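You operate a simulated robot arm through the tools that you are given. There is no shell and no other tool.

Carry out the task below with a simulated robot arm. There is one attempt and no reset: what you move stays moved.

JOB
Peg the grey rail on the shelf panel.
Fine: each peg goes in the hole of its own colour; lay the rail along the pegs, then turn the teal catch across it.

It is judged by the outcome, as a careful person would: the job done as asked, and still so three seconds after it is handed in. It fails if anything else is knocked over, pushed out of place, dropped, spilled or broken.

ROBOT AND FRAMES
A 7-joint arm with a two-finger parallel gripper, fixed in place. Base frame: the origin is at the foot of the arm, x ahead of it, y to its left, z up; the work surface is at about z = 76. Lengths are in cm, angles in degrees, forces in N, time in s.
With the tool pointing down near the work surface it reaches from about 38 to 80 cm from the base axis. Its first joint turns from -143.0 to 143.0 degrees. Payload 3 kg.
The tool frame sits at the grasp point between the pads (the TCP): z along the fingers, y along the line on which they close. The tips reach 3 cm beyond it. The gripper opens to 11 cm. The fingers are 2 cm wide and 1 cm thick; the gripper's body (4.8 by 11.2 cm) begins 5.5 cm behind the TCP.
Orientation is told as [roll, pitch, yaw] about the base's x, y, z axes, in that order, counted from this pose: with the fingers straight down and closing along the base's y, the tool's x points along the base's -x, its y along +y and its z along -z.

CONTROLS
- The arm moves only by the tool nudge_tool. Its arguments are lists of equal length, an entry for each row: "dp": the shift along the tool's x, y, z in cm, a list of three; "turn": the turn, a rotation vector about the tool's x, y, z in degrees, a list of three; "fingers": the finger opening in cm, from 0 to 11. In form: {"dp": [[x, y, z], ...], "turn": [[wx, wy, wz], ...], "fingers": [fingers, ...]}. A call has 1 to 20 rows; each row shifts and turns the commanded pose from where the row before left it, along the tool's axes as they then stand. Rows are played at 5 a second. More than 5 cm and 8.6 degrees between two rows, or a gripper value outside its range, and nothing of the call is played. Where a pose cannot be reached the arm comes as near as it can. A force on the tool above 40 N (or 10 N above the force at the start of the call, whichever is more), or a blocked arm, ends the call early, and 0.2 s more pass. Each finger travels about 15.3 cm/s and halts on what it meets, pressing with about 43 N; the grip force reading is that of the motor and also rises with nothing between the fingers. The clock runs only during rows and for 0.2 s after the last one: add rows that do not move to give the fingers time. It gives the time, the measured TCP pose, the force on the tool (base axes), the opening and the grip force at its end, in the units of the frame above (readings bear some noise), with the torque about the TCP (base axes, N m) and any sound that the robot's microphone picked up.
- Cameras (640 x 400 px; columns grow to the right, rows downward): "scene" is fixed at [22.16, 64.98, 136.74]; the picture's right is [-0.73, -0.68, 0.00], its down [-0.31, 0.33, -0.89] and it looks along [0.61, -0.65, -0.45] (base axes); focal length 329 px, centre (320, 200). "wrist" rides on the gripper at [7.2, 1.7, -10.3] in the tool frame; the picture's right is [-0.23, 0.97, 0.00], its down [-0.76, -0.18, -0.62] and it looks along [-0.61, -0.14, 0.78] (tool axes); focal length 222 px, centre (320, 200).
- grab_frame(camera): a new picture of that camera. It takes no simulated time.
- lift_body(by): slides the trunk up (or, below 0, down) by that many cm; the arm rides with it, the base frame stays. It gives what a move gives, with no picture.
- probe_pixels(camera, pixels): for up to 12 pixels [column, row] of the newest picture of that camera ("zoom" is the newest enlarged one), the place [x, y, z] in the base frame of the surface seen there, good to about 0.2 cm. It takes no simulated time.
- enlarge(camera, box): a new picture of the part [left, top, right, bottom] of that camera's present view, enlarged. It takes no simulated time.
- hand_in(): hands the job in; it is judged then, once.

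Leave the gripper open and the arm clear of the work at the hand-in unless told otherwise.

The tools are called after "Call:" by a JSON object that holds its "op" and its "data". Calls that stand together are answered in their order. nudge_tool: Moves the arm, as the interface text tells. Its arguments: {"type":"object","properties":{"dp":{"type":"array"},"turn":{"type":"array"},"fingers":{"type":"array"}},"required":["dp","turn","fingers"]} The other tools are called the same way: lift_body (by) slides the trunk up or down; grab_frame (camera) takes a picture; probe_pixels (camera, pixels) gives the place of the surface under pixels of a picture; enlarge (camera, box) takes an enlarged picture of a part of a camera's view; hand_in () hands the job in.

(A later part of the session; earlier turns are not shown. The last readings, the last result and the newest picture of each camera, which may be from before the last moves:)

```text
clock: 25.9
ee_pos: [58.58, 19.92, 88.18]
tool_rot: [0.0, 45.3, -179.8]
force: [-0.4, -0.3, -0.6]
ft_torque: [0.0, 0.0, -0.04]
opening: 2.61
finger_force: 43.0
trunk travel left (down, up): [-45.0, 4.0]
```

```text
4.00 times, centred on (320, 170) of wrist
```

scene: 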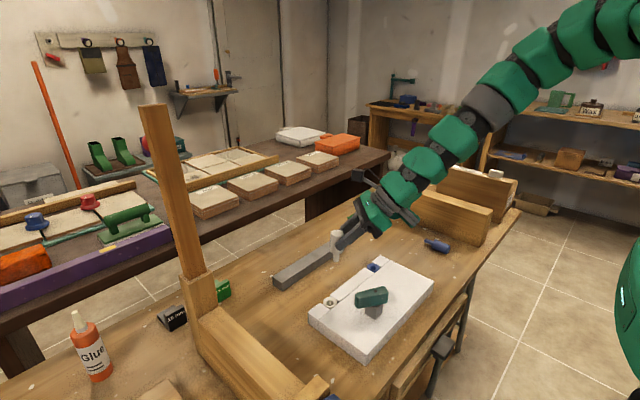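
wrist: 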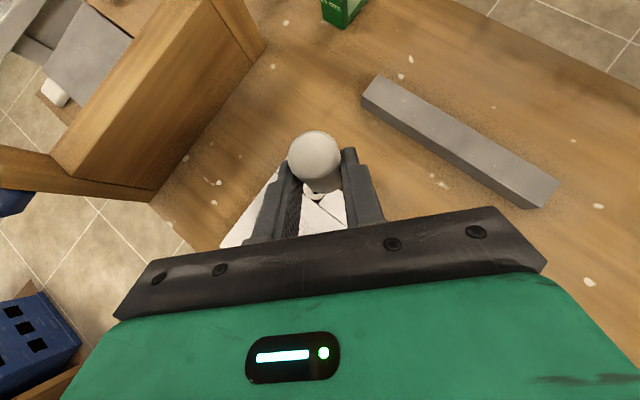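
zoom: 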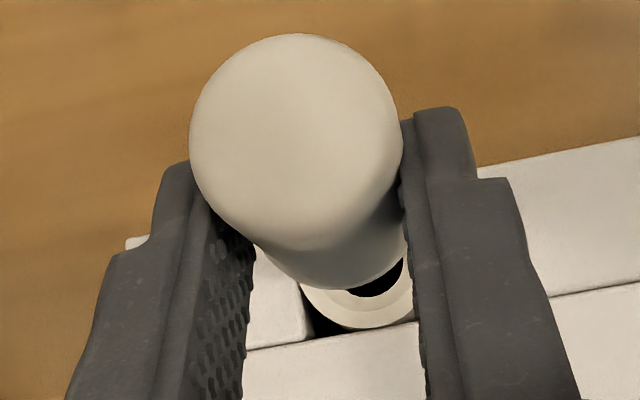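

I re-take the scene zoom and probe the pin tip and the rim in the same picture.

Call:
{"op": "enlarge", "data": {"camera": "scene", "box": [320, 282, 344, 310]}}

Call:
{"op": "probe_pixels", "data": {"camera": "zoom", "pixels": [[250, 60], [215, 60], [285, 60], [250, 95], [215, 95], [285, 95], [250, 120], [150, 200], [360, 200], [256, 280], [175, 150], [330, 145]]}}

```text
14.29 times, centred on (332, 296) of scene
```

zoom: 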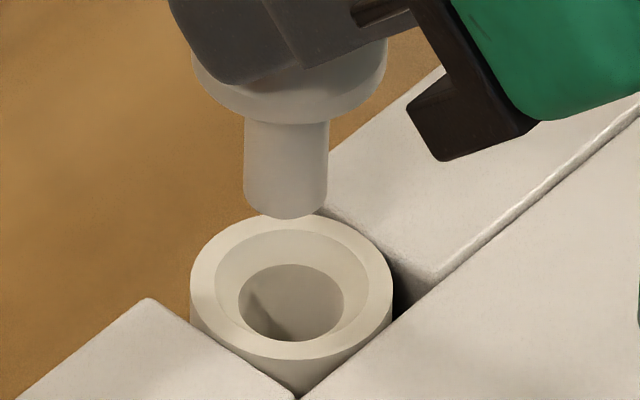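

```text
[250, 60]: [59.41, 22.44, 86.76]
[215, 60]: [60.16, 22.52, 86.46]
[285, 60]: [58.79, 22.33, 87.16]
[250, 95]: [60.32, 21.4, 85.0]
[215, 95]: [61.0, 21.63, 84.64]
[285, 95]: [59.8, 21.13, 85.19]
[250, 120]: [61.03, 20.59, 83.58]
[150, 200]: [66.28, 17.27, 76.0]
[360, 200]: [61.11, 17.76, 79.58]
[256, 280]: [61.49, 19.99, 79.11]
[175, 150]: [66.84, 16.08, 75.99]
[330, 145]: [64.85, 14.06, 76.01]
```

I probe the pin proper (columns 245 to 328) and the rim.

Call:
{"op": "probe_pixels", "data": {"camera": "zoom", "pixels": [[286, 150], [256, 150], [316, 150], [286, 190], [256, 190], [316, 190], [286, 208], [200, 280], [384, 280], [290, 224], [290, 350], [220, 236]]}}

Call:
{"op": "enlarge", "data": {"camera": "wrist", "box": [290, 180, 370, 220]}}

```text
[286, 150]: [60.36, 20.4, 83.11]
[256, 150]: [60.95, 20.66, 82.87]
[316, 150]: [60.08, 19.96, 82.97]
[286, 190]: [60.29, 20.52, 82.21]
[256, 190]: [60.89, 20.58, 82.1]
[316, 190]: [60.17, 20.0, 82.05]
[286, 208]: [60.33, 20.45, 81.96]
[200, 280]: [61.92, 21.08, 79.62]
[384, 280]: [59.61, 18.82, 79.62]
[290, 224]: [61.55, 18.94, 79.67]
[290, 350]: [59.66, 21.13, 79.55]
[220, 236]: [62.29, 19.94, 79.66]
```

```text
8.00 times, centred on (330, 200) of wrist
```

zoom: 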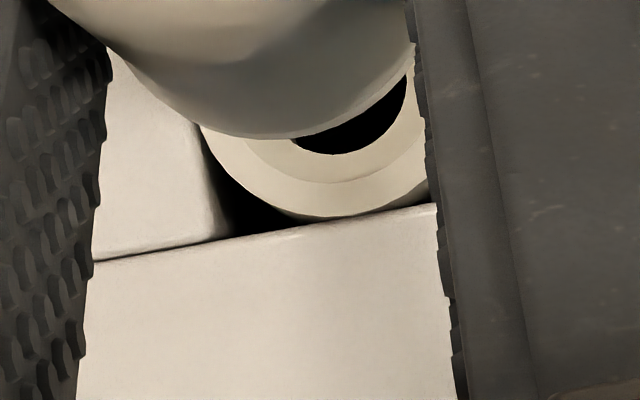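

The pin axis and the hole agree within 0.1 cm in the scene view. Before lowering I check the clearance between the underside of the hand and the catch.

Call:
{"op": "enlarge", "data": {"camera": "scene", "box": [330, 260, 410, 320]}}

Call:
{"op": "probe_pixels", "data": {"camera": "zoom", "pixels": [[130, 165], [105, 180], [225, 155], [260, 170], [300, 140], [330, 110], [215, 130], [390, 110], [450, 180], [200, 215], [280, 190], [180, 245]]}}

```text
6.67 times, centred on (370, 290) of scene
```

zoom: 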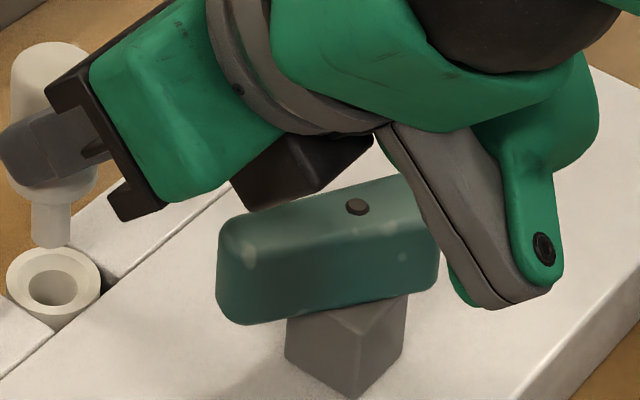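

```text
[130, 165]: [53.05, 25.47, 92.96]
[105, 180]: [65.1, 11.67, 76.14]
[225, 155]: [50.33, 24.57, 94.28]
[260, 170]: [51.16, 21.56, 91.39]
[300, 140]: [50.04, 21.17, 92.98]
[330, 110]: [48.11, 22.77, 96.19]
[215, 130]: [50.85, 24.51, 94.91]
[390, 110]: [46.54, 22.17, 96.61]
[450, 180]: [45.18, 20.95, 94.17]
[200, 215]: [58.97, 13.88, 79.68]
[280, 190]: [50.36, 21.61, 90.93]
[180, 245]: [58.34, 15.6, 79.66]
```

There is a black box under the hand and a lever further back. I probe their lowest points.

Call:
{"op": "probe_pixels", "data": {"camera": "zoom", "pixels": [[265, 205], [245, 190], [310, 190], [350, 160], [235, 185], [320, 180], [500, 300], [460, 290], [545, 285], [540, 240], [430, 220], [120, 210]]}}

```text
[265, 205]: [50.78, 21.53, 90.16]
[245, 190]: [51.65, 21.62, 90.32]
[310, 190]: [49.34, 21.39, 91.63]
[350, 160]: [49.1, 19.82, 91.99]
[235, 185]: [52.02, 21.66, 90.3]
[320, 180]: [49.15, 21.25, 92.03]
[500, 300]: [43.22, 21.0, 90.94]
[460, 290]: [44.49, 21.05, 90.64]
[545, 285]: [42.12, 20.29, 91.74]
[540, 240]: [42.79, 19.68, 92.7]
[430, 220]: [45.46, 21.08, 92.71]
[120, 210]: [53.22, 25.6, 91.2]
```

The black box under the palm (lowest z≈90.2) limits me to lowering about 3.2 cm before it would touch the catch (top 86.4); the pin will then be about 1.1 cm inside. I lower 1.7 first, then in small steps, watching the force.

Call:
{"op": "nudge_tool", "data": {"dp": [[-0.6, 0, 0.6], [-0.6, 0, 0.6], [-0.2, 0, 0.2], [-0.2, 0, 0.2], [0, 0, 0]], "turn": [[0, 0, 0], [0, 0, 0], [0, 0, 0], [0, 0, 0], [0, 0, 0]], "fingers": [2, 2, 2, 2, 2]}}

Call:
{"op": "enlarge", "data": {"camera": "scene", "box": [310, 265, 390, 325]}}

Call:
{"op": "enlarge", "data": {"camera": "scene", "box": [320, 285, 344, 310]}}

```text
clock: 27.1
ee_pos: [58.58, 20.13, 85.98]
tool_rot: [0.1, 45.3, -179.8]
force: [1.3, -0.2, -0.7]
ft_torque: [0.02, 0.0, 0.03]
opening: 2.61
finger_force: 42.9
trunk travel left (down, up): [-45.0, 4.0]
```

```text
6.67 times, centred on (350, 295) of scene
```

zoom: 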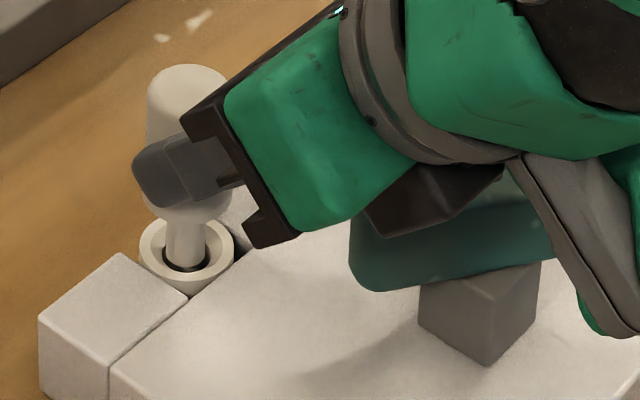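

```text
16.00 times, centred on (332, 298) of scene
```

zoom: 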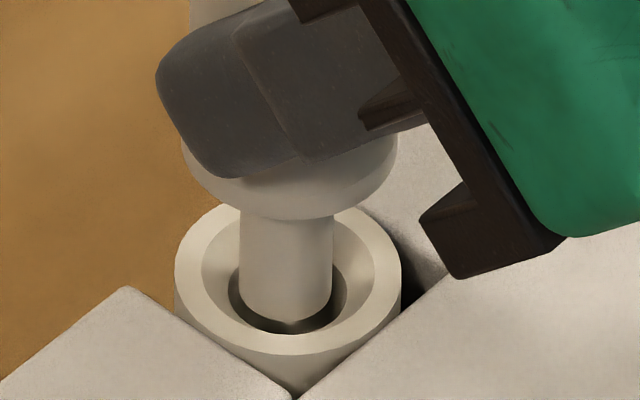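

The pin tip is centred in the funnel and at the hole mouth. I lower another 1.0 cm in small steps.

Call:
{"op": "nudge_tool", "data": {"dp": [[-0.18, 0, 0.18], [-0.18, 0, 0.18], [-0.18, 0, 0.18], [-0.16, 0, 0.16], [0, 0, 0]], "turn": [[0, 0, 0], [0, 0, 0], [0, 0, 0], [0, 0, 0], [0, 0, 0]], "fingers": [2, 2, 2, 2, 2]}}

Call:
{"op": "enlarge", "data": {"camera": "scene", "box": [310, 265, 390, 325]}}

Call:
{"op": "enlarge", "data": {"camera": "scene", "box": [320, 285, 344, 310]}}

```text
clock: 28.4
ee_pos: [58.73, 19.9, 85.38]
tool_rot: [0.0, 45.7, -179.8]
force: [-4.6, -6.0, 22.6]
ft_torque: [-0.25, 1.84, 0.42]
opening: 2.63
finger_force: 42.7
trunk travel left (down, up): [-45.0, 4.0]
stopped in row 5: the force on the tool passed its limit at 41 N (the readings are from after the stop); the commanded pose is now the measured one
```

```text
6.67 times, centred on (350, 295) of scene
```

zoom: 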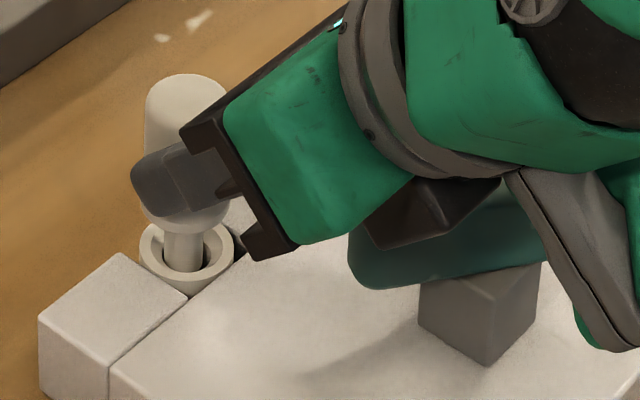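

```text
16.00 times, centred on (332, 298) of scene
```

zoom: 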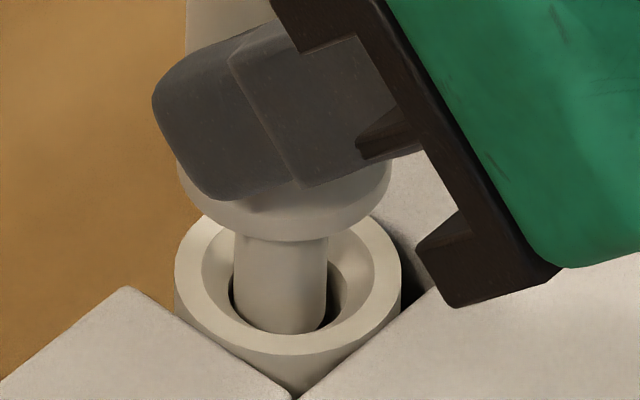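

The torque reading places the contact at about (50.7, 18.3, 87.4): the box under the hand touched the catch, not the pin in the hole. I back up 7 cm at once and try the other yaw direction, with the hand coming from the +y side, where it would clear the catch.

Call:
{"op": "nudge_tool", "data": {"dp": [[1.0, 0, -1.0], [1.3, 0, -1.3], [1.3, 0, -1.3], [1.35, 0, -1.35], [0, 0, 0]], "turn": [[0, 0, 0], [0, 0, 0], [0, 0, 0], [0, 0, 0], [0, 0, 0]], "fingers": [2, 2, 2, 2, 2]}}

Call:
{"op": "enlarge", "data": {"camera": "scene", "box": [290, 230, 430, 330]}}

```text
clock: 29.6
ee_pos: [58.68, 20.07, 92.22]
tool_rot: [0.0, 45.5, -179.8]
force: [-0.4, -0.4, -0.3]
ft_torque: [0.04, -0.01, -0.03]
opening: 2.65
finger_force: 43.3
trunk travel left (down, up): [-45.0, 4.0]
```

```text
4.00 times, centred on (360, 280) of scene
```

zoom: 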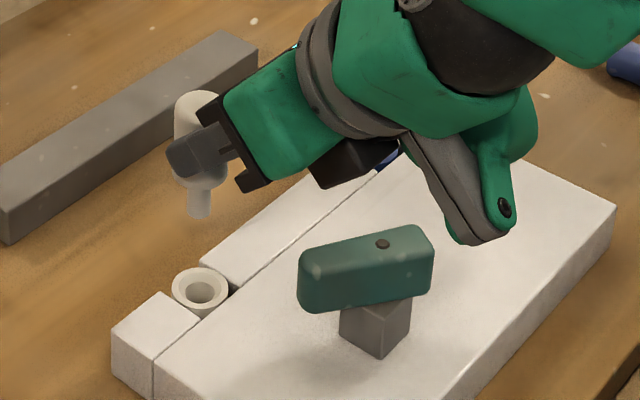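

Panel and catch look undisturbed. Now I test yawing the tool the other way, about the vertical, here in the free space.

Call:
{"op": "nudge_tool", "data": {"dp": [[0, 0, 0], [0, 0, 0], [0, 0, 0], [0, 0, 0], [0, 0, 0], [0, 0, 0], [0, 0, 0], [0, 0, 0]], "turn": [[-5.73, 0, 5.73], [-5.73, 0, 5.73], [-5.73, 0, 5.73], [-5.73, 0, 5.73], [-5.73, 0, 5.73], [-5.73, 0, 5.73], [-5.73, 0, 5.73], [0, 0, 0]], "fingers": [2, 2, 2, 2, 2, 2, 2, 2]}}

Call:
{"op": "grab_frame", "data": {"camera": "scene"}}

```text
clock: 31.4
ee_pos: [58.7, 20.04, 92.18]
tool_rot: [-0.6, 45.2, 123.0]
force: [0.0, 0.0, -0.9]
ft_torque: [0.0, 0.06, 0.02]
opening: 2.63
finger_force: 43.3
trunk travel left (down, up): [-45.0, 4.0]
```

```text
taken
```

scene: 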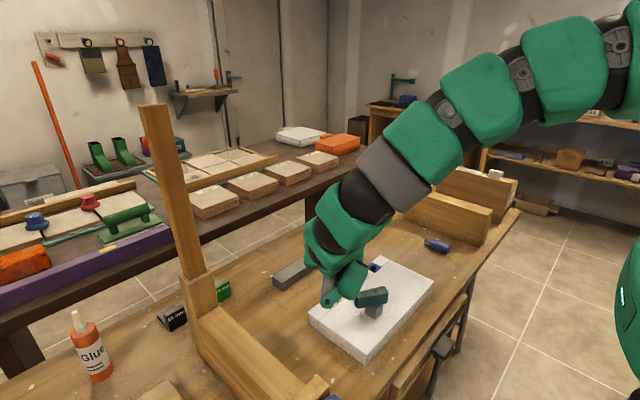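

The arm reaches this yaw easily. I turn about 10° more for extra clearance and look through the wrist camera.

Call:
{"op": "nudge_tool", "data": {"dp": [[0, 0, 0], [0, 0, 0], [0, 0, 0]], "turn": [[-3.54, 0, 3.54], [-3.54, 0, 3.54], [0, 0, 0]], "fingers": [2, 2, 2]}}

Call:
{"op": "grab_frame", "data": {"camera": "wrist"}}

Call:
{"op": "enlarge", "data": {"camera": "scene", "box": [260, 200, 440, 335]}}

```text
clock: 32.2
ee_pos: [58.73, 20.19, 92.24]
tool_rot: [-0.5, 45.2, 113.0]
force: [0.5, 0.8, -1.0]
ft_torque: [0.0, 0.0, 0.0]
opening: 2.62
finger_force: 42.8
trunk travel left (down, up): [-45.0, 4.0]
```

```text
taken
```

wrist: 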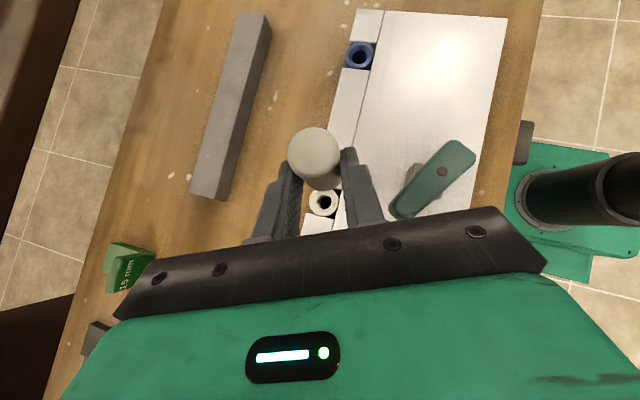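

```text
2.96 times, centred on (350, 268) of scene
```

zoom: 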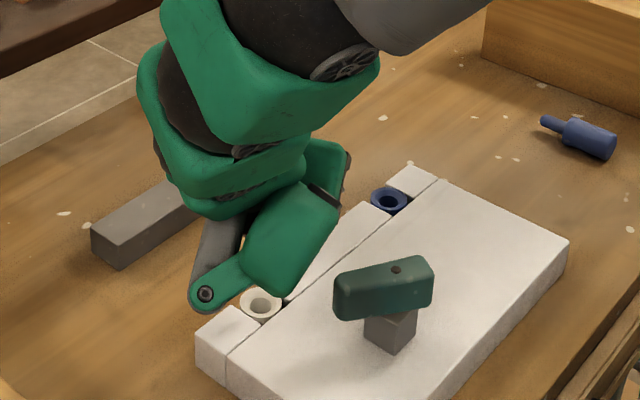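

The hole (wrist pixel (322,203)) is visible just under the peg. I shift the peg over the hole: TCP by about (+1.1, +1.57).

Call:
{"op": "nudge_tool", "data": {"dp": [[-0.72, -1.62, -0.72], [0, 0, 0]], "turn": [[0, 0, 0], [0, 0, 0]], "fingers": [2, 2]}}

Call:
{"op": "enlarge", "data": {"camera": "wrist", "box": [270, 110, 370, 220]}}

Call:
{"op": "enlarge", "data": {"camera": "scene", "box": [290, 250, 370, 320]}}

```text
clock: 32.8
ee_pos: [59.62, 21.7, 92.13]
tool_rot: [-0.8, 45.3, 112.9]
force: [-1.1, 0.5, -0.4]
ft_torque: [0.02, 0.02, -0.03]
opening: 2.62
finger_force: 43.0
trunk travel left (down, up): [-45.0, 4.0]
```

```text
3.64 times, centred on (320, 165) of wrist
```

zoom: 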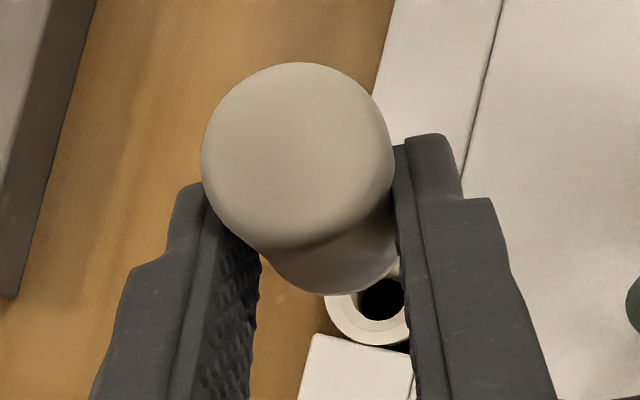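

```text
5.71 times, centred on (330, 285) of scene
```

zoom: 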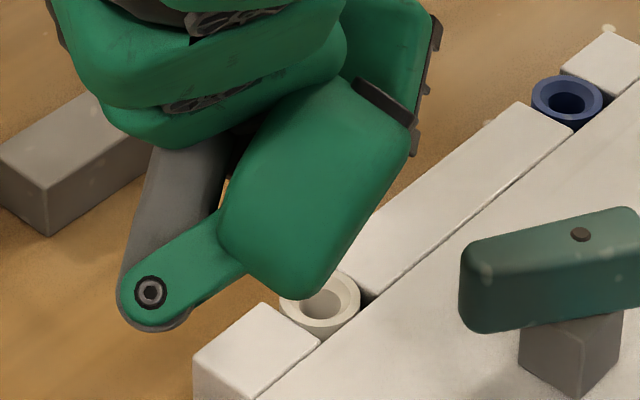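

I correct the 0.8° roll and lower about 4 cm to TCP z≈88.2, where I have a reference picture of good alignment.

Call:
{"op": "nudge_tool", "data": {"dp": [[0, 0, 0], [-1.4, 0, 1.4], [-1.4, 0, 1.4], [0, 0, 0]], "turn": [[-0.8, 0, 0], [0, 0, 0], [0, 0, 0], [0, 0, 0]], "fingers": [2, 2, 2, 2]}}

Call:
{"op": "enlarge", "data": {"camera": "wrist", "box": [270, 120, 370, 220]}}

Call:
{"op": "enlarge", "data": {"camera": "wrist", "box": [290, 180, 370, 220]}}

Call:
{"op": "enlarge", "data": {"camera": "scene", "box": [300, 260, 380, 320]}}

```text
clock: 33.8
ee_pos: [59.78, 21.64, 88.2]
tool_rot: [0.2, 45.2, 112.9]
force: [0.1, 0.6, -0.4]
ft_torque: [-0.01, 0.04, 0.01]
opening: 2.62
finger_force: 43.5
trunk travel left (down, up): [-45.0, 4.0]
```

```text
4.00 times, centred on (320, 170) of wrist
```

zoom: 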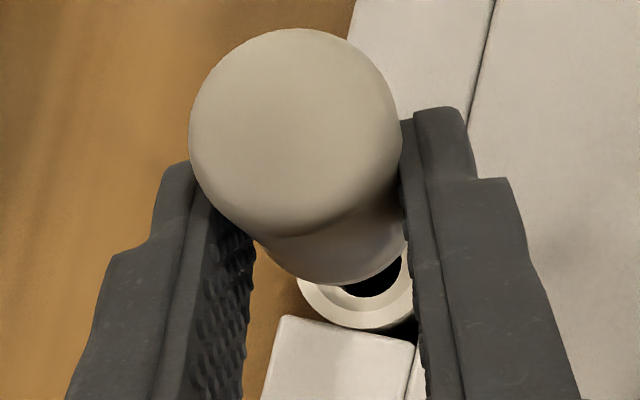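

```text
8.00 times, centred on (330, 200) of wrist
```

zoom: 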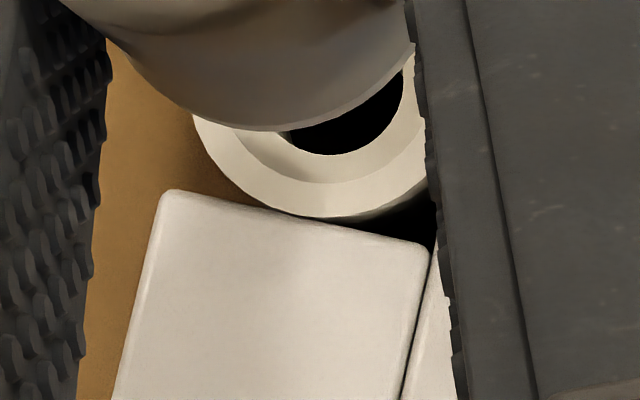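

```text
6.67 times, centred on (340, 290) of scene
```

zoom: 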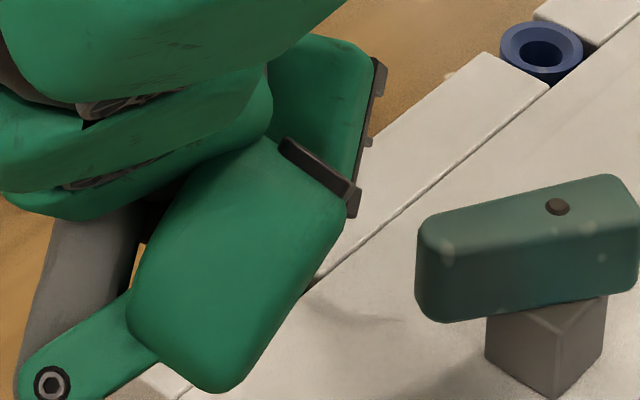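

The picture matches the aligned reference nearly exactly (hole edges within 1 px). I lower 2 cm, then in small steps, with force checks.

Call:
{"op": "nudge_tool", "data": {"dp": [[-0.5, 0, 0.5], [-0.5, 0, 0.5], [-0.45, 0, 0.45], [-0.2, 0, 0.2], [-0.2, 0, 0.2], [-0.2, 0, 0.2], [0, 0, 0]], "turn": [[0, 0, 0], [0, 0, 0], [0, 0, 0], [0, 0, 0], [0, 0, 0], [0, 0, 0], [0, 0, 0]], "fingers": [2, 2, 2, 2, 2, 2, 2]}}

Call:
{"op": "enlarge", "data": {"camera": "wrist", "box": [270, 120, 370, 220]}}

```text
clock: 35.4
ee_pos: [59.83, 21.76, 85.49]
tool_rot: [0.2, 45.0, 113.1]
force: [1.0, 8.4, 0.8]
ft_torque: [0.58, -0.04, 0.1]
opening: 2.63
finger_force: 42.9
trunk travel left (down, up): [-45.0, 4.0]
```

```text
4.00 times, centred on (320, 170) of wrist
```

zoom: 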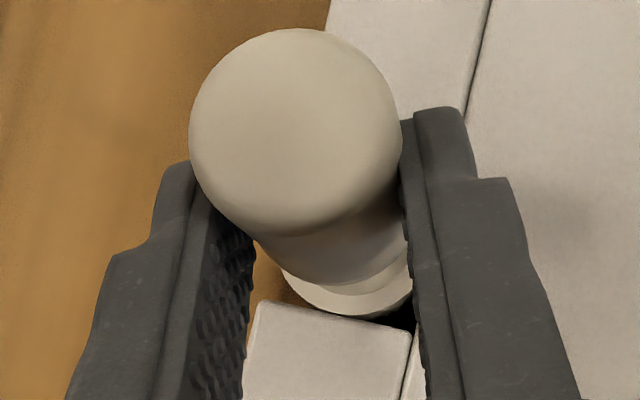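

Torque and force show the pin tip touching the hole wall sideways (pushed toward +y), with almost no vertical force: the pin is entering. I shift +0.1 in y and go down 0.6 more.

Call:
{"op": "nudge_tool", "data": {"dp": [[-0.065, -0.039, -0.065], [-0.14, 0, 0.14], [-0.14, 0, 0.14], [-0.14, 0, 0.14], [0, 0, 0]], "turn": [[0, 0, 0], [0, 0, 0], [0, 0, 0], [0, 0, 0], [0, 0, 0]], "fingers": [2, 2, 2, 2, 2]}}

```text
clock: 36.6
ee_pos: [59.88, 21.69, 84.93]
tool_rot: [0.1, 45.2, 112.9]
force: [-0.1, 5.7, 0.4]
ft_torque: [0.39, 0.02, 0.03]
opening: 2.64
finger_force: 42.9
trunk travel left (down, up): [-45.0, 4.0]
```

Going in smoothly with the side force falling. I shift +0.1 in y again and lower 0.9 more.

Call:
{"op": "nudge_tool", "data": {"dp": [[-0.08, -0.05, -0.08], [-0.16, 0, 0.16], [-0.16, 0, 0.16], [-0.16, 0, 0.16], [-0.16, 0, 0.16], [0, 0, 0]], "turn": [[0, 0, 0], [0, 0, 0], [0, 0, 0], [0, 0, 0], [0, 0, 0], [0, 0, 0]], "fingers": [2, 2, 2, 2, 2, 2]}}

Call:
{"op": "enlarge", "data": {"camera": "wrist", "box": [270, 120, 370, 220]}}

```text
clock: 38.0
ee_pos: [59.69, 21.79, 83.84]
tool_rot: [0.2, 45.2, 113.1]
force: [-0.5, 0.7, -0.1]
ft_torque: [0.02, 0.01, 0.03]
opening: 2.61
finger_force: 43.0
trunk travel left (down, up): [-45.0, 4.0]
```

```text
4.00 times, centred on (320, 170) of wrist
```

zoom: 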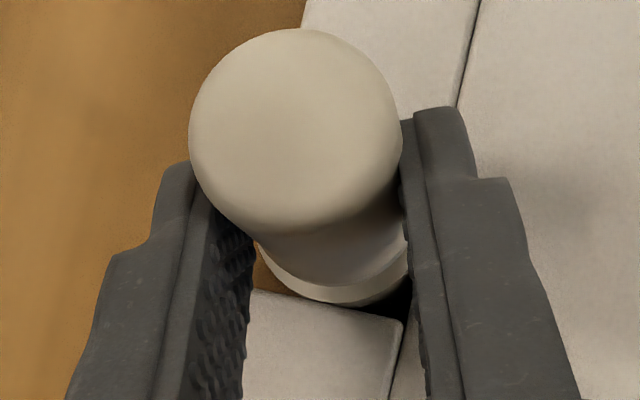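

Force is near zero and the pin is mostly in. I continue down in small steps until the shoulder meets the rim.

Call:
{"op": "nudge_tool", "data": {"dp": [[-0.15, 0, 0.15], [-0.15, 0, 0.15], [-0.12, 0, 0.12], [-0.1, 0, 0.1], [0, 0, 0]], "turn": [[0, 0, 0], [0, 0, 0], [0, 0, 0], [0, 0, 0], [0, 0, 0]], "fingers": [2, 2, 2, 2, 2]}}

Call:
{"op": "enlarge", "data": {"camera": "wrist", "box": [270, 120, 370, 220]}}

Call:
{"op": "enlarge", "data": {"camera": "scene", "box": [280, 250, 400, 340]}}

```text
clock: 39.0
ee_pos: [59.93, 21.75, 83.54]
tool_rot: [-0.2, 45.4, 112.8]
force: [-2.7, -1.1, 18.4]
ft_torque: [-0.24, 0.02, -0.03]
opening: 2.64
finger_force: 42.9
trunk travel left (down, up): [-45.0, 4.0]
stopped in row 5: the force on the tool passed its limit at 41 N (the readings are from after the stop); the commanded pose is now the measured one
```

```text
4.00 times, centred on (320, 170) of wrist
```

zoom: 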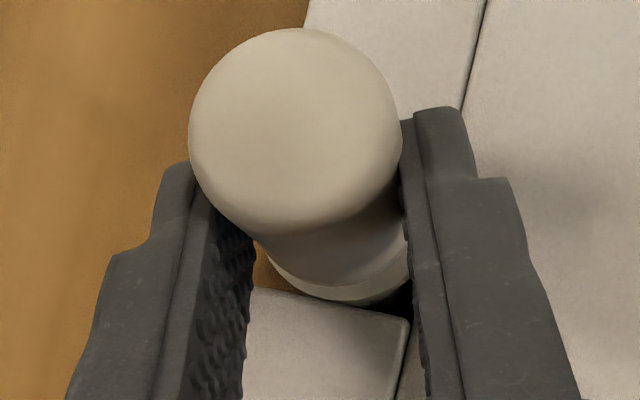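

```text
4.44 times, centred on (340, 295) of scene
```

zoom: 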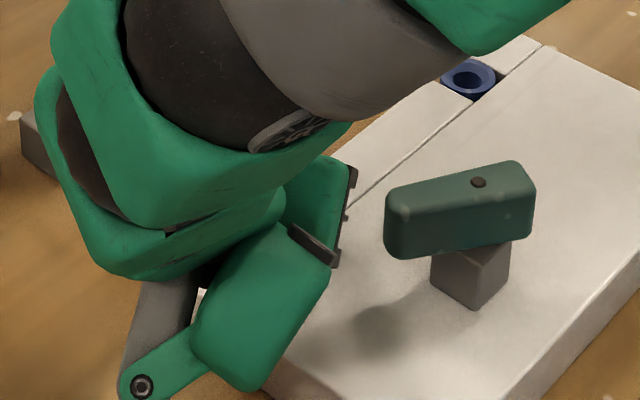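

Contact force now acts up along the peg axis: either the shoulder has met the rim or it is jammed a little above. I probe the peg's top and the flange/rim gap.

Call:
{"op": "enlarge", "data": {"camera": "wrist", "box": [295, 165, 375, 215]}}

Call:
{"op": "probe_pixels", "data": {"camera": "wrist", "pixels": [[314, 150], [305, 160], [325, 160], [325, 185], [325, 190], [327, 193], [330, 195], [315, 200], [330, 187]]}}

```text
8.00 times, centred on (335, 190) of wrist
```

zoom: 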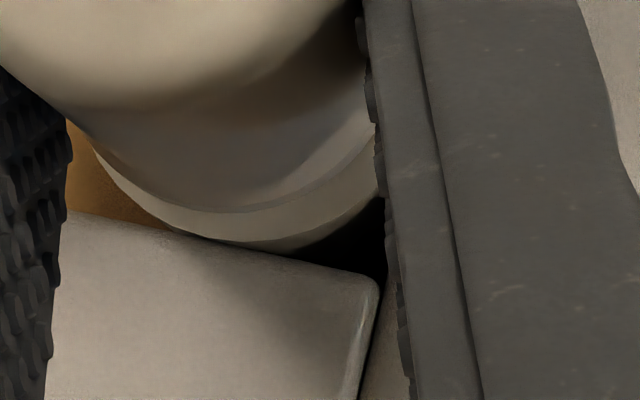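

```text
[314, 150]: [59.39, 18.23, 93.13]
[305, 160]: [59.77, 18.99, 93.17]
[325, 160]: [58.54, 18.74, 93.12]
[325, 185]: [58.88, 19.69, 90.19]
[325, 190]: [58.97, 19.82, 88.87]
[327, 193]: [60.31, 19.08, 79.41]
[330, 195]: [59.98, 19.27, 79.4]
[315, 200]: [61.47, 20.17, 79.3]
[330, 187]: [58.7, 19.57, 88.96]
```

That was the older picture; I probe the newest zoom instead.

Call:
{"op": "probe_pixels", "data": {"camera": "zoom", "pixels": [[200, 30], [230, 150], [220, 195], [220, 208], [230, 225], [200, 225], [280, 225], [150, 260], [350, 180], [300, 200], [320, 310], [150, 190]]}}

Call:
{"op": "grab_frame", "data": {"camera": "wrist"}}

Call:
{"op": "probe_pixels", "data": {"camera": "wrist", "pixels": [[314, 150], [305, 160], [325, 160], [300, 150], [330, 150], [310, 140]]}}

```text
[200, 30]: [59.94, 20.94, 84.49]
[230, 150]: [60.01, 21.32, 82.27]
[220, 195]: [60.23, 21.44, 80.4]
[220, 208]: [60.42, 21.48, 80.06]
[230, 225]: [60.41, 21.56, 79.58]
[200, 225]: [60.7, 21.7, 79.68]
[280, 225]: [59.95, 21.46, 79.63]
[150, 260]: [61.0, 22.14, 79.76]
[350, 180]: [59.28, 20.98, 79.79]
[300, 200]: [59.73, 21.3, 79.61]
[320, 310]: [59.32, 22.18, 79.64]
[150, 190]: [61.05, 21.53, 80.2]
```

```text
taken
```

wrist: 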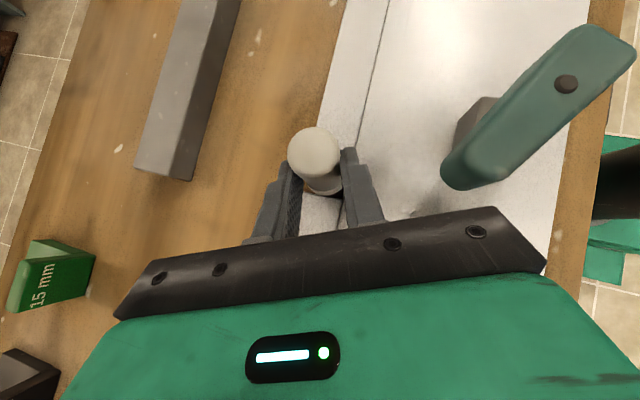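

```text
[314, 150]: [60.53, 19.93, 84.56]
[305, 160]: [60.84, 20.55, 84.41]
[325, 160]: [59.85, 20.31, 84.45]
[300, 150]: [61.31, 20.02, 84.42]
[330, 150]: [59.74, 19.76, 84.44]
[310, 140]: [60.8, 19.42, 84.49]
```

Peg top z≈84.47 and flange edge ≈80.0 against the rim at 79.65: seated or within about 0.3 cm. I open the fingers to 4.6 and look.

Call:
{"op": "nudge_tool", "data": {"dp": [[0, 0, 0], [0, 0, 0], [0, 0, 0], [0, 0, 0]], "turn": [[0, 0, 0], [0, 0, 0], [0, 0, 0], [0, 0, 0]], "fingers": [3.2, 3.8, 4.6, 4.6]}}

Call:
{"op": "enlarge", "data": {"camera": "wrist", "box": [270, 120, 370, 220]}}

```text
clock: 40.0
ee_pos: [59.9, 21.84, 83.21]
tool_rot: [-0.1, 45.3, 112.9]
force: [0.1, 0.0, 0.3]
ft_torque: [-0.02, -0.02, -0.02]
opening: 4.59
finger_force: 0.1
trunk travel left (down, up): [-45.0, 4.0]
```

```text
4.00 times, centred on (320, 170) of wrist
```

zoom: 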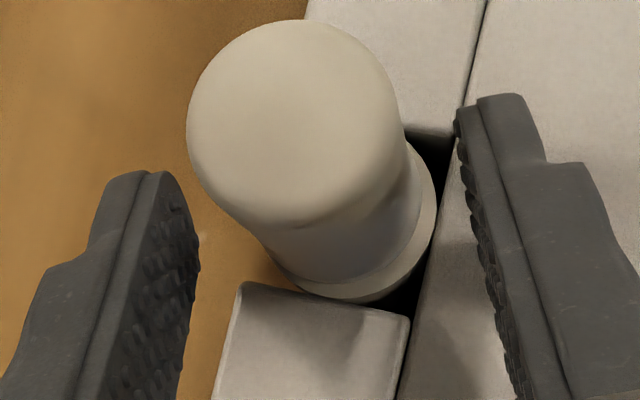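

The white peg stands in its hole. I retreat backward along the tool axis 8 cm, then check the peg.

Call:
{"op": "nudge_tool", "data": {"dp": [[0, 0, -1], [0, 0, -2.5], [0, 0, -4], [0, 0, -4], [0, 0, 0]], "turn": [[0, 0, 0], [0, 0, 0], [0, 0, 0], [0, 0, 0], [0, 0, 0]], "fingers": [4.6, 4.6, 4.6, 4.6, 4.6]}}

Call:
{"op": "grab_frame", "data": {"camera": "wrist"}}

Call:
{"op": "enlarge", "data": {"camera": "wrist", "box": [250, 70, 390, 170]}}

Call:
{"op": "enlarge", "data": {"camera": "scene", "box": [290, 240, 370, 320]}}

```text
clock: 41.2
ee_pos: [56.79, 29.46, 91.42]
tool_rot: [0.1, 45.4, 113.0]
force: [0.0, -0.1, 0.1]
ft_torque: [-0.03, 0.01, 0.01]
opening: 4.59
finger_force: 0.0
trunk travel left (down, up): [-45.0, 4.0]
```

```text
taken
```

wrist: 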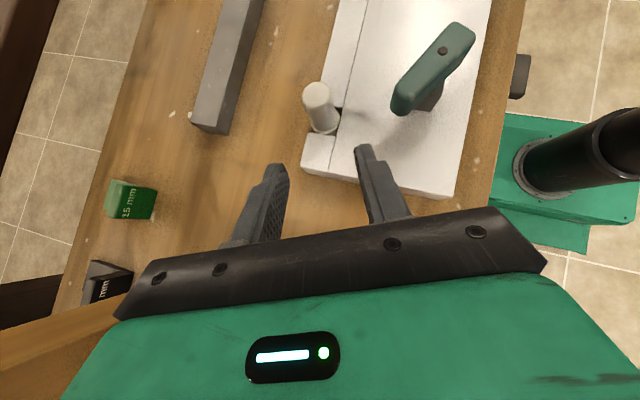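

```text
4.00 times, centred on (320, 120) of wrist
```

zoom: 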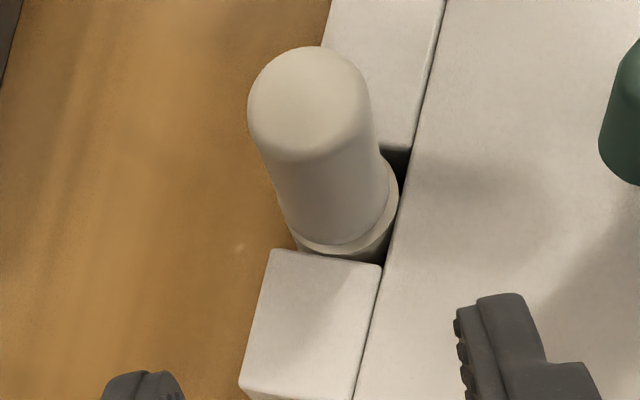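

```text
5.00 times, centred on (330, 280) of scene
```

zoom: 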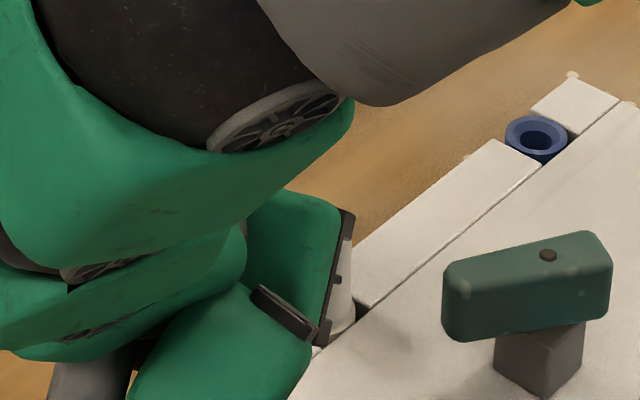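

The white peg is seated upright. I raise, turn back to the forward-facing yaw, and travel back over toward the blue peg.

Call:
{"op": "nudge_tool", "data": {"dp": [[2.12, 0, -2.12], [2.12, 0, -2.12], [0, 0, 0], [0, 0, 0], [0, 0, 0], [0, 0, 0], [0, 0, 0], [0, 0, 0], [0, 0, 0], [0, 0, 0], [0, 0, 0]], "turn": [[0, 0, 0], [0, 0, 0], [5.92, 0, -5.92], [5.92, 0, -5.92], [5.92, 0, -5.92], [5.92, 0, -5.92], [5.92, 0, -5.92], [5.92, 0, -5.92], [5.92, 0, -5.92], [5.92, 0, -5.92], [0, 0, 0]], "fingers": [4.6, 4.6, 5, 6, 6, 6, 6, 6, 6, 6, 6]}}

Call:
{"op": "nudge_tool", "data": {"dp": [[0.12, 4.6, 0.12], [0.12, 4.6, 0.12], [0.12, 4.6, 0.12], [0.12, 4.6, 0.12], [0.12, 4.6, 0.12], [0.12, 4.6, 0.12], [0.12, 4.6, 0.12], [0, 0, 0]], "turn": [[0, 0, 0], [0, 0, 0], [0, 0, 0], [0, 0, 0], [0, 0, 0], [0, 0, 0], [0, 0, 0], [0, 0, 0]], "fingers": [6, 6, 6, 6, 6, 6, 6, 6]}}

Call:
{"op": "enlarge", "data": {"camera": "scene", "box": [290, 240, 450, 350]}}

```text
clock: 43.6
ee_pos: [56.66, 29.42, 97.52]
tool_rot: [0.3, 45.1, -179.9]
force: [0.4, -0.8, 0.2]
ft_torque: [-0.01, 0.0, -0.01]
opening: 6.01
finger_force: 0.0
trunk travel left (down, up): [-45.0, 4.0]
```

```text
clock: 45.4
ee_pos: [57.44, -3.47, 97.81]
tool_rot: [0.4, 45.1, -179.8]
force: [0.8, -0.6, 0.1]
ft_torque: [-0.01, 0.0, -0.05]
opening: 6.01
finger_force: 0.0
trunk travel left (down, up): [-45.0, 4.0]
```

```text
3.64 times, centred on (370, 295) of scene
```

zoom: 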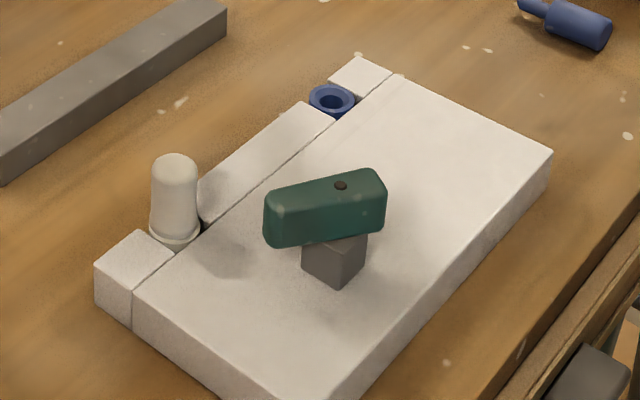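

The white peg stands. I check the seating close up and probe around it.

Call:
{"op": "enlarge", "data": {"camera": "scene", "box": [320, 280, 344, 312]}}

Call:
{"op": "probe_pixels", "data": {"camera": "zoom", "pixels": [[280, 40], [280, 100], [280, 180], [270, 230], [270, 250], [270, 270], [200, 230], [330, 230], [270, 210], [215, 60], [340, 60], [270, 260]]}}

```text
12.50 times, centred on (332, 296) of scene
```

zoom: 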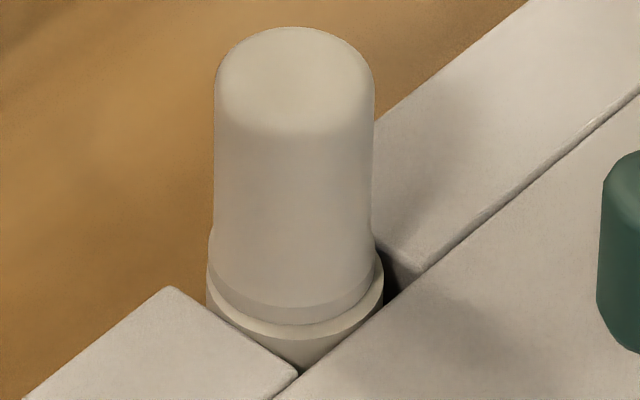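

```text
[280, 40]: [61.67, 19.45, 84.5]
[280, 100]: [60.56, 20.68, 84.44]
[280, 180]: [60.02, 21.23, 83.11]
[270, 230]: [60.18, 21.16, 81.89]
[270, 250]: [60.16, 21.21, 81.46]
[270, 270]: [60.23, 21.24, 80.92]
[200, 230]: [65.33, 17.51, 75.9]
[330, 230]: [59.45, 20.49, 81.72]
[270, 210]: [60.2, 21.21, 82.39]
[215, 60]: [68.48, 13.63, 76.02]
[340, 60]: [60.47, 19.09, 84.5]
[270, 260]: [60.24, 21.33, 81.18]
```

The white peg's flange sits on the rim. Now I roll the tool back by 180° about its axis for picking the blue peg.

Call:
{"op": "nudge_tool", "data": {"dp": [[0, 0, 0], [0, 0, 0], [0, 0, 0], [0, 0, 0], [0, 0, 0], [0, 0, 0], [0, 0, 0], [0, 0, 0], [0, 0, 0], [0, 0, 0], [0, 0, 0]], "turn": [[0, 0, -8.2], [0, 0, -8.2], [0, 0, -8.2], [0, 0, -8.2], [0, 0, -8.2], [0, 0, -8.2], [0, 0, -8.2], [0, 0, -8.2], [0, 0, -8.2], [0, 0, -8.2], [0, 0, -8]], "fingers": [6, 6, 6, 6, 6, 6, 6, 6, 6, 6, 6]}}

Call:
{"op": "nudge_tool", "data": {"dp": [[0, 0, 0], [0, 0, 0], [0, 0, 0], [0, 0, 0], [0, 0, 0], [0, 0, 0], [0, 0, 0], [0, 0, 0], [0, 0, 0], [0, 0, 0], [0, 0, 0], [0, 0, 0]], "turn": [[0, 0, -8.2], [0, 0, -8.2], [0, 0, -8.2], [0, 0, -8.2], [0, 0, -8.2], [0, 0, -8.2], [0, 0, -8.2], [0, 0, -8.2], [0, 0, -8.2], [0, 0, -8.2], [0, 0, -8], [0, 0, 0]], "fingers": [6, 6, 6, 6, 6, 6, 6, 6, 6, 6, 6, 6]}}

```text
clock: 47.8
ee_pos: [57.76, -2.81, 97.73]
tool_rot: [45.2, -0.5, -90.1]
force: [-0.1, 0.3, 1.3]
ft_torque: [-0.01, 0.03, -0.01]
opening: 6.01
finger_force: 0.0
trunk travel left (down, up): [-45.0, 4.0]
```

```text
clock: 50.4
ee_pos: [57.8, -2.87, 97.66]
tool_rot: [-0.5, -45.1, 0.3]
force: [-0.9, -0.1, 0.2]
ft_torque: [0.01, 0.0, 0.0]
opening: 6.0
finger_force: 0.0
trunk travel left (down, up): [-45.0, 4.0]
```

Now I travel to above the blue peg: -19.8 in y first, then down and back to about (50.0, -22.65, 86).

Call:
{"op": "nudge_tool", "data": {"dp": [[0, -4.95, 0], [0, -4.95, 0], [0, -4.95, 0], [0, -4.93, 0], [3.44, 0, 0.7], [3.44, 0, 0.7], [3.44, 0, 0.7], [3.44, 0, 0.7], [0, 0, 0]], "turn": [[-0.4, 0, 0], [0, 0, 0], [0, 0, 0], [0, 0, 0], [0, 0, 0], [0, 0, 0], [0, 0, 0], [0, 0, 0], [0, 0, 0]], "fingers": [6, 6, 6, 6, 6, 6, 6, 6, 6]}}

Call:
{"op": "grab_frame", "data": {"camera": "wrist"}}

Call:
{"op": "enlarge", "data": {"camera": "scene", "box": [390, 180, 510, 270]}}

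```text
clock: 52.4
ee_pos: [50.16, -22.73, 86.01]
tool_rot: [0.0, -45.2, 0.3]
force: [-0.5, 0.1, 0.2]
ft_torque: [0.0, 0.0, 0.05]
opening: 6.0
finger_force: 0.0
trunk travel left (down, up): [-45.0, 4.0]
```

```text
taken
```

wrist: 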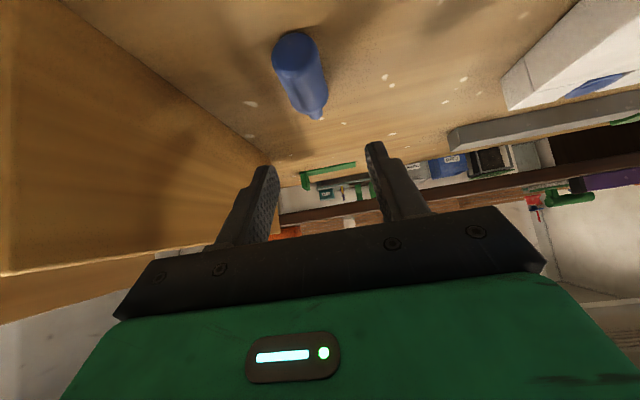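

```text
4.44 times, centred on (450, 225) of scene
```

zoom: 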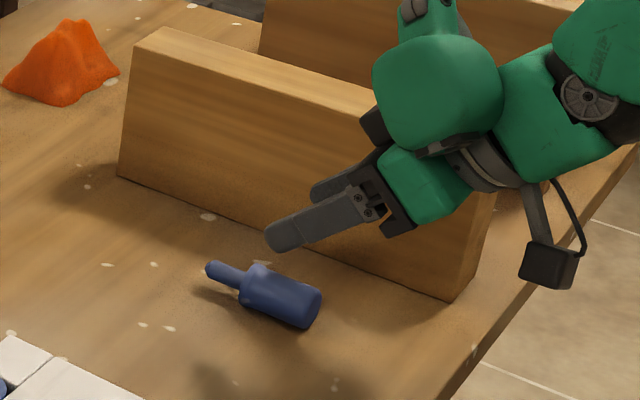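

Aligned above the blue peg. I descend to TCP z≈79.15 with open fingers.

Call:
{"op": "nudge_tool", "data": {"dp": [[1.5, 0.02, 1.45], [1.5, 0.02, 1.45], [1.2, 0.02, 1.15], [0.7, 0.02, 0.7], [0, 0, 0]], "turn": [[0, 0, 0], [0, 0, 0], [0, 0, 0], [0, 0, 0], [0, 0, 0]], "fingers": [6, 6, 6, 6, 6]}}

Call:
{"op": "enlarge", "data": {"camera": "wrist", "box": [220, 110, 420, 235]}}

Call:
{"op": "enlarge", "data": {"camera": "scene", "box": [420, 220, 480, 265]}}

```text
clock: 53.6
ee_pos: [49.99, -22.62, 79.04]
tool_rot: [0.0, -45.1, 0.1]
force: [0.3, -1.0, -0.4]
ft_torque: [-0.01, -0.02, -0.02]
opening: 5.99
finger_force: 0.0
trunk travel left (down, up): [-45.0, 4.0]
```

```text
3.20 times, centred on (320, 172) of wrist
```

zoom: 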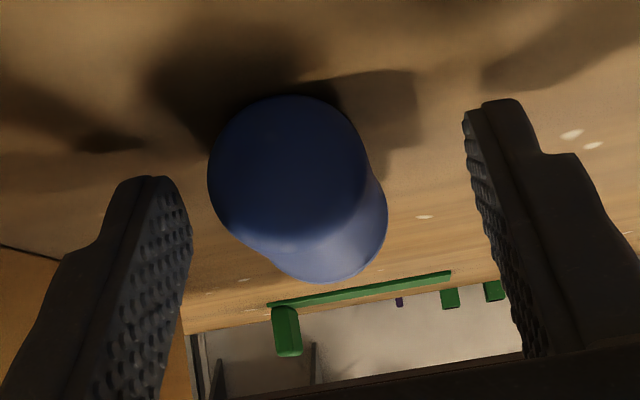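

```text
8.89 times, centred on (450, 242) of scene
```

zoom: 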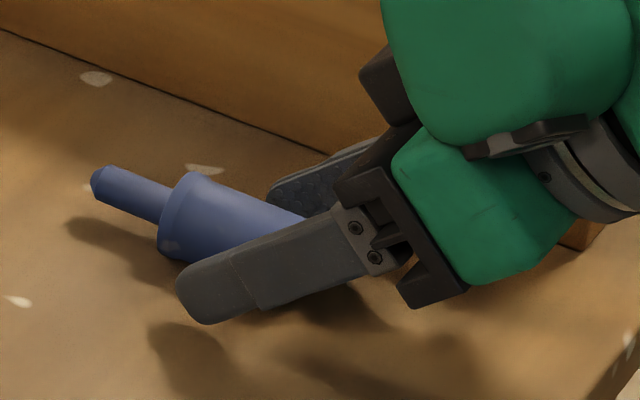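

The blue peg's back end is about 0.2 cm left of the gripper centre, so I shift -0.15 in y and close.

Call:
{"op": "nudge_tool", "data": {"dp": [[0, -0.15, 0], [0, 0, 0], [0, 0, 0], [0, 0, 0], [0, 0, 0]], "turn": [[0, 0, 0], [0, 0, 0], [0, 0, 0], [0, 0, 0], [0, 0, 0]], "fingers": [6, 4.5, 3.4, 2, 2]}}

Call:
{"op": "enlarge", "data": {"camera": "wrist", "box": [220, 110, 420, 235]}}

Call:
{"op": "enlarge", "data": {"camera": "scene", "box": [420, 220, 480, 265]}}

```text
clock: 54.8
ee_pos: [49.97, -22.69, 79.05]
tool_rot: [0.0, -45.1, 0.2]
force: [0.2, 1.1, 0.1]
ft_torque: [0.02, 0.01, -0.04]
opening: 2.61
finger_force: 43.4
trunk travel left (down, up): [-45.0, 4.0]
```

```text
3.20 times, centred on (320, 172) of wrist
```

zoom: 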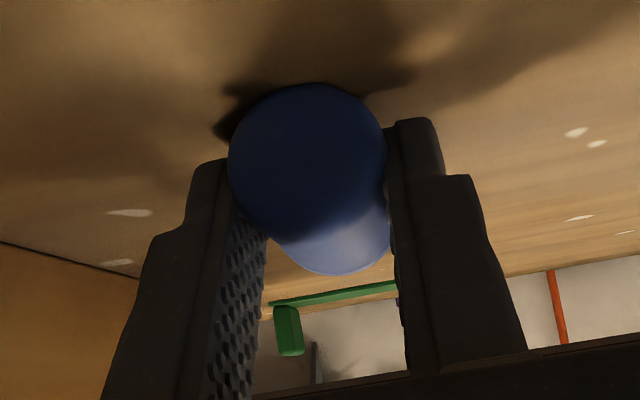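

```text
8.89 times, centred on (450, 242) of scene
```

zoom: 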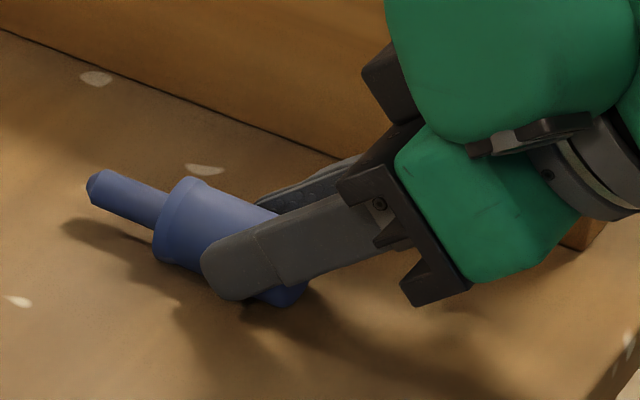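

The blue peg is gripped. I lift it, travel to open space at about (58, -8, 95), and roll +180° as before.

Call:
{"op": "nudge_tool", "data": {"dp": [[-0.7, 0, -0.7], [-1.65, 0, -1.65], [-1.65, 0, -1.65], [-1.65, 0, -1.65], [-2.26, 2.94, 0], [-2.26, 2.94, 0], [-2.26, 2.94, 0], [-2.26, 2.94, 0], [-2.26, 2.94, 0], [0, 0, 0]], "turn": [[0, 0, 0], [0, 0, 0], [0, 0, 0], [0, 0, 0], [0, 0, 0], [0, 0, 0], [0, 0, 0], [0, 0, 0], [0, 0, 0], [0, 0, 0]], "fingers": [2, 2, 2, 2, 2, 2, 2, 2, 2, 2]}}

Call:
{"op": "nudge_tool", "data": {"dp": [[0, 0, 0], [0, 0, 0], [0, 0, 0], [0, 0, 0], [0, 0, 0], [0, 0, 0], [0, 0, 0], [0, 0, 0], [0, 0, 0], [0, 0, 0], [0, 0, 0]], "turn": [[0, 0, 8.2], [0, 0, 8.2], [0, 0, 8.2], [0, 0, 8.2], [0, 0, 8.2], [0, 0, 8.2], [0, 0, 8.2], [0, 0, 8.2], [0, 0, 8.2], [0, 0, 8.2], [0, 0, 8]], "fingers": [2, 2, 2, 2, 2, 2, 2, 2, 2, 2, 2]}}

Call:
{"op": "nudge_tool", "data": {"dp": [[0, 0, 0], [0, 0, 0], [0, 0, 0], [0, 0, 0], [0, 0, 0], [0, 0, 0], [0, 0, 0], [0, 0, 0], [0, 0, 0], [0, 0, 0], [0, 0, 0], [0, 0, 0]], "turn": [[0, 0, 8.2], [0, 0, 8.2], [0, 0, 8.2], [0, 0, 8.2], [0, 0, 8.2], [0, 0, 8.2], [0, 0, 8.2], [0, 0, 8.2], [0, 0, 8.2], [0, 0, 8.2], [0, 0, 8], [0, 0, 0]], "fingers": [2, 2, 2, 2, 2, 2, 2, 2, 2, 2, 2, 2]}}

Call:
{"op": "grab_frame", "data": {"camera": "scene"}}

Call:
{"op": "grab_frame", "data": {"camera": "wrist"}}

```text
clock: 57.0
ee_pos: [57.78, -7.8, 94.78]
tool_rot: [0.0, -45.2, 0.1]
force: [-0.9, -0.6, -0.6]
ft_torque: [0.01, 0.02, 0.03]
opening: 2.62
finger_force: 43.8
trunk travel left (down, up): [-45.0, 4.0]
```

```text
clock: 59.4
ee_pos: [57.84, -8.03, 95.06]
tool_rot: [45.1, 0.2, -89.9]
force: [-0.2, 0.8, -0.3]
ft_torque: [-0.03, 0.01, -0.02]
opening: 2.6
finger_force: 42.7
trunk travel left (down, up): [-45.0, 4.0]
```

```text
clock: 62.0
ee_pos: [58.0, -7.89, 95.13]
tool_rot: [-0.1, 45.1, -180.0]
force: [-0.4, 0.7, -0.5]
ft_torque: [0.0, 0.01, 0.03]
opening: 2.63
finger_force: 43.1
trunk travel left (down, up): [-45.0, 4.0]
```

```text
taken
```

scene: 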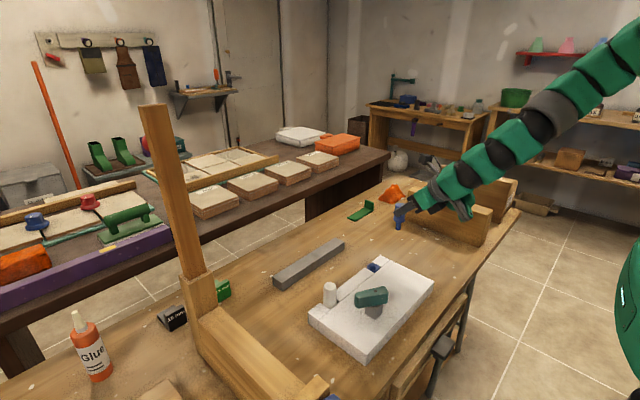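

```text
taken
```

wrist: 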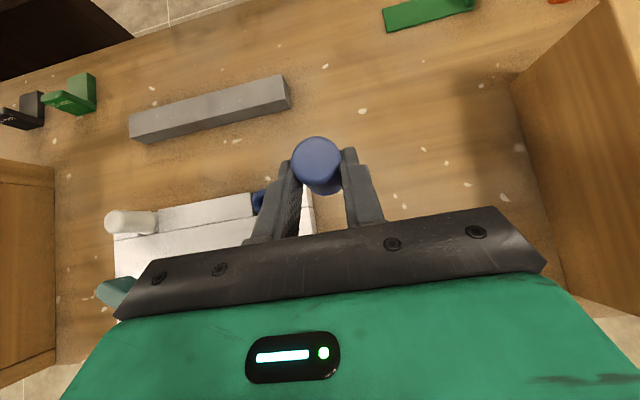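

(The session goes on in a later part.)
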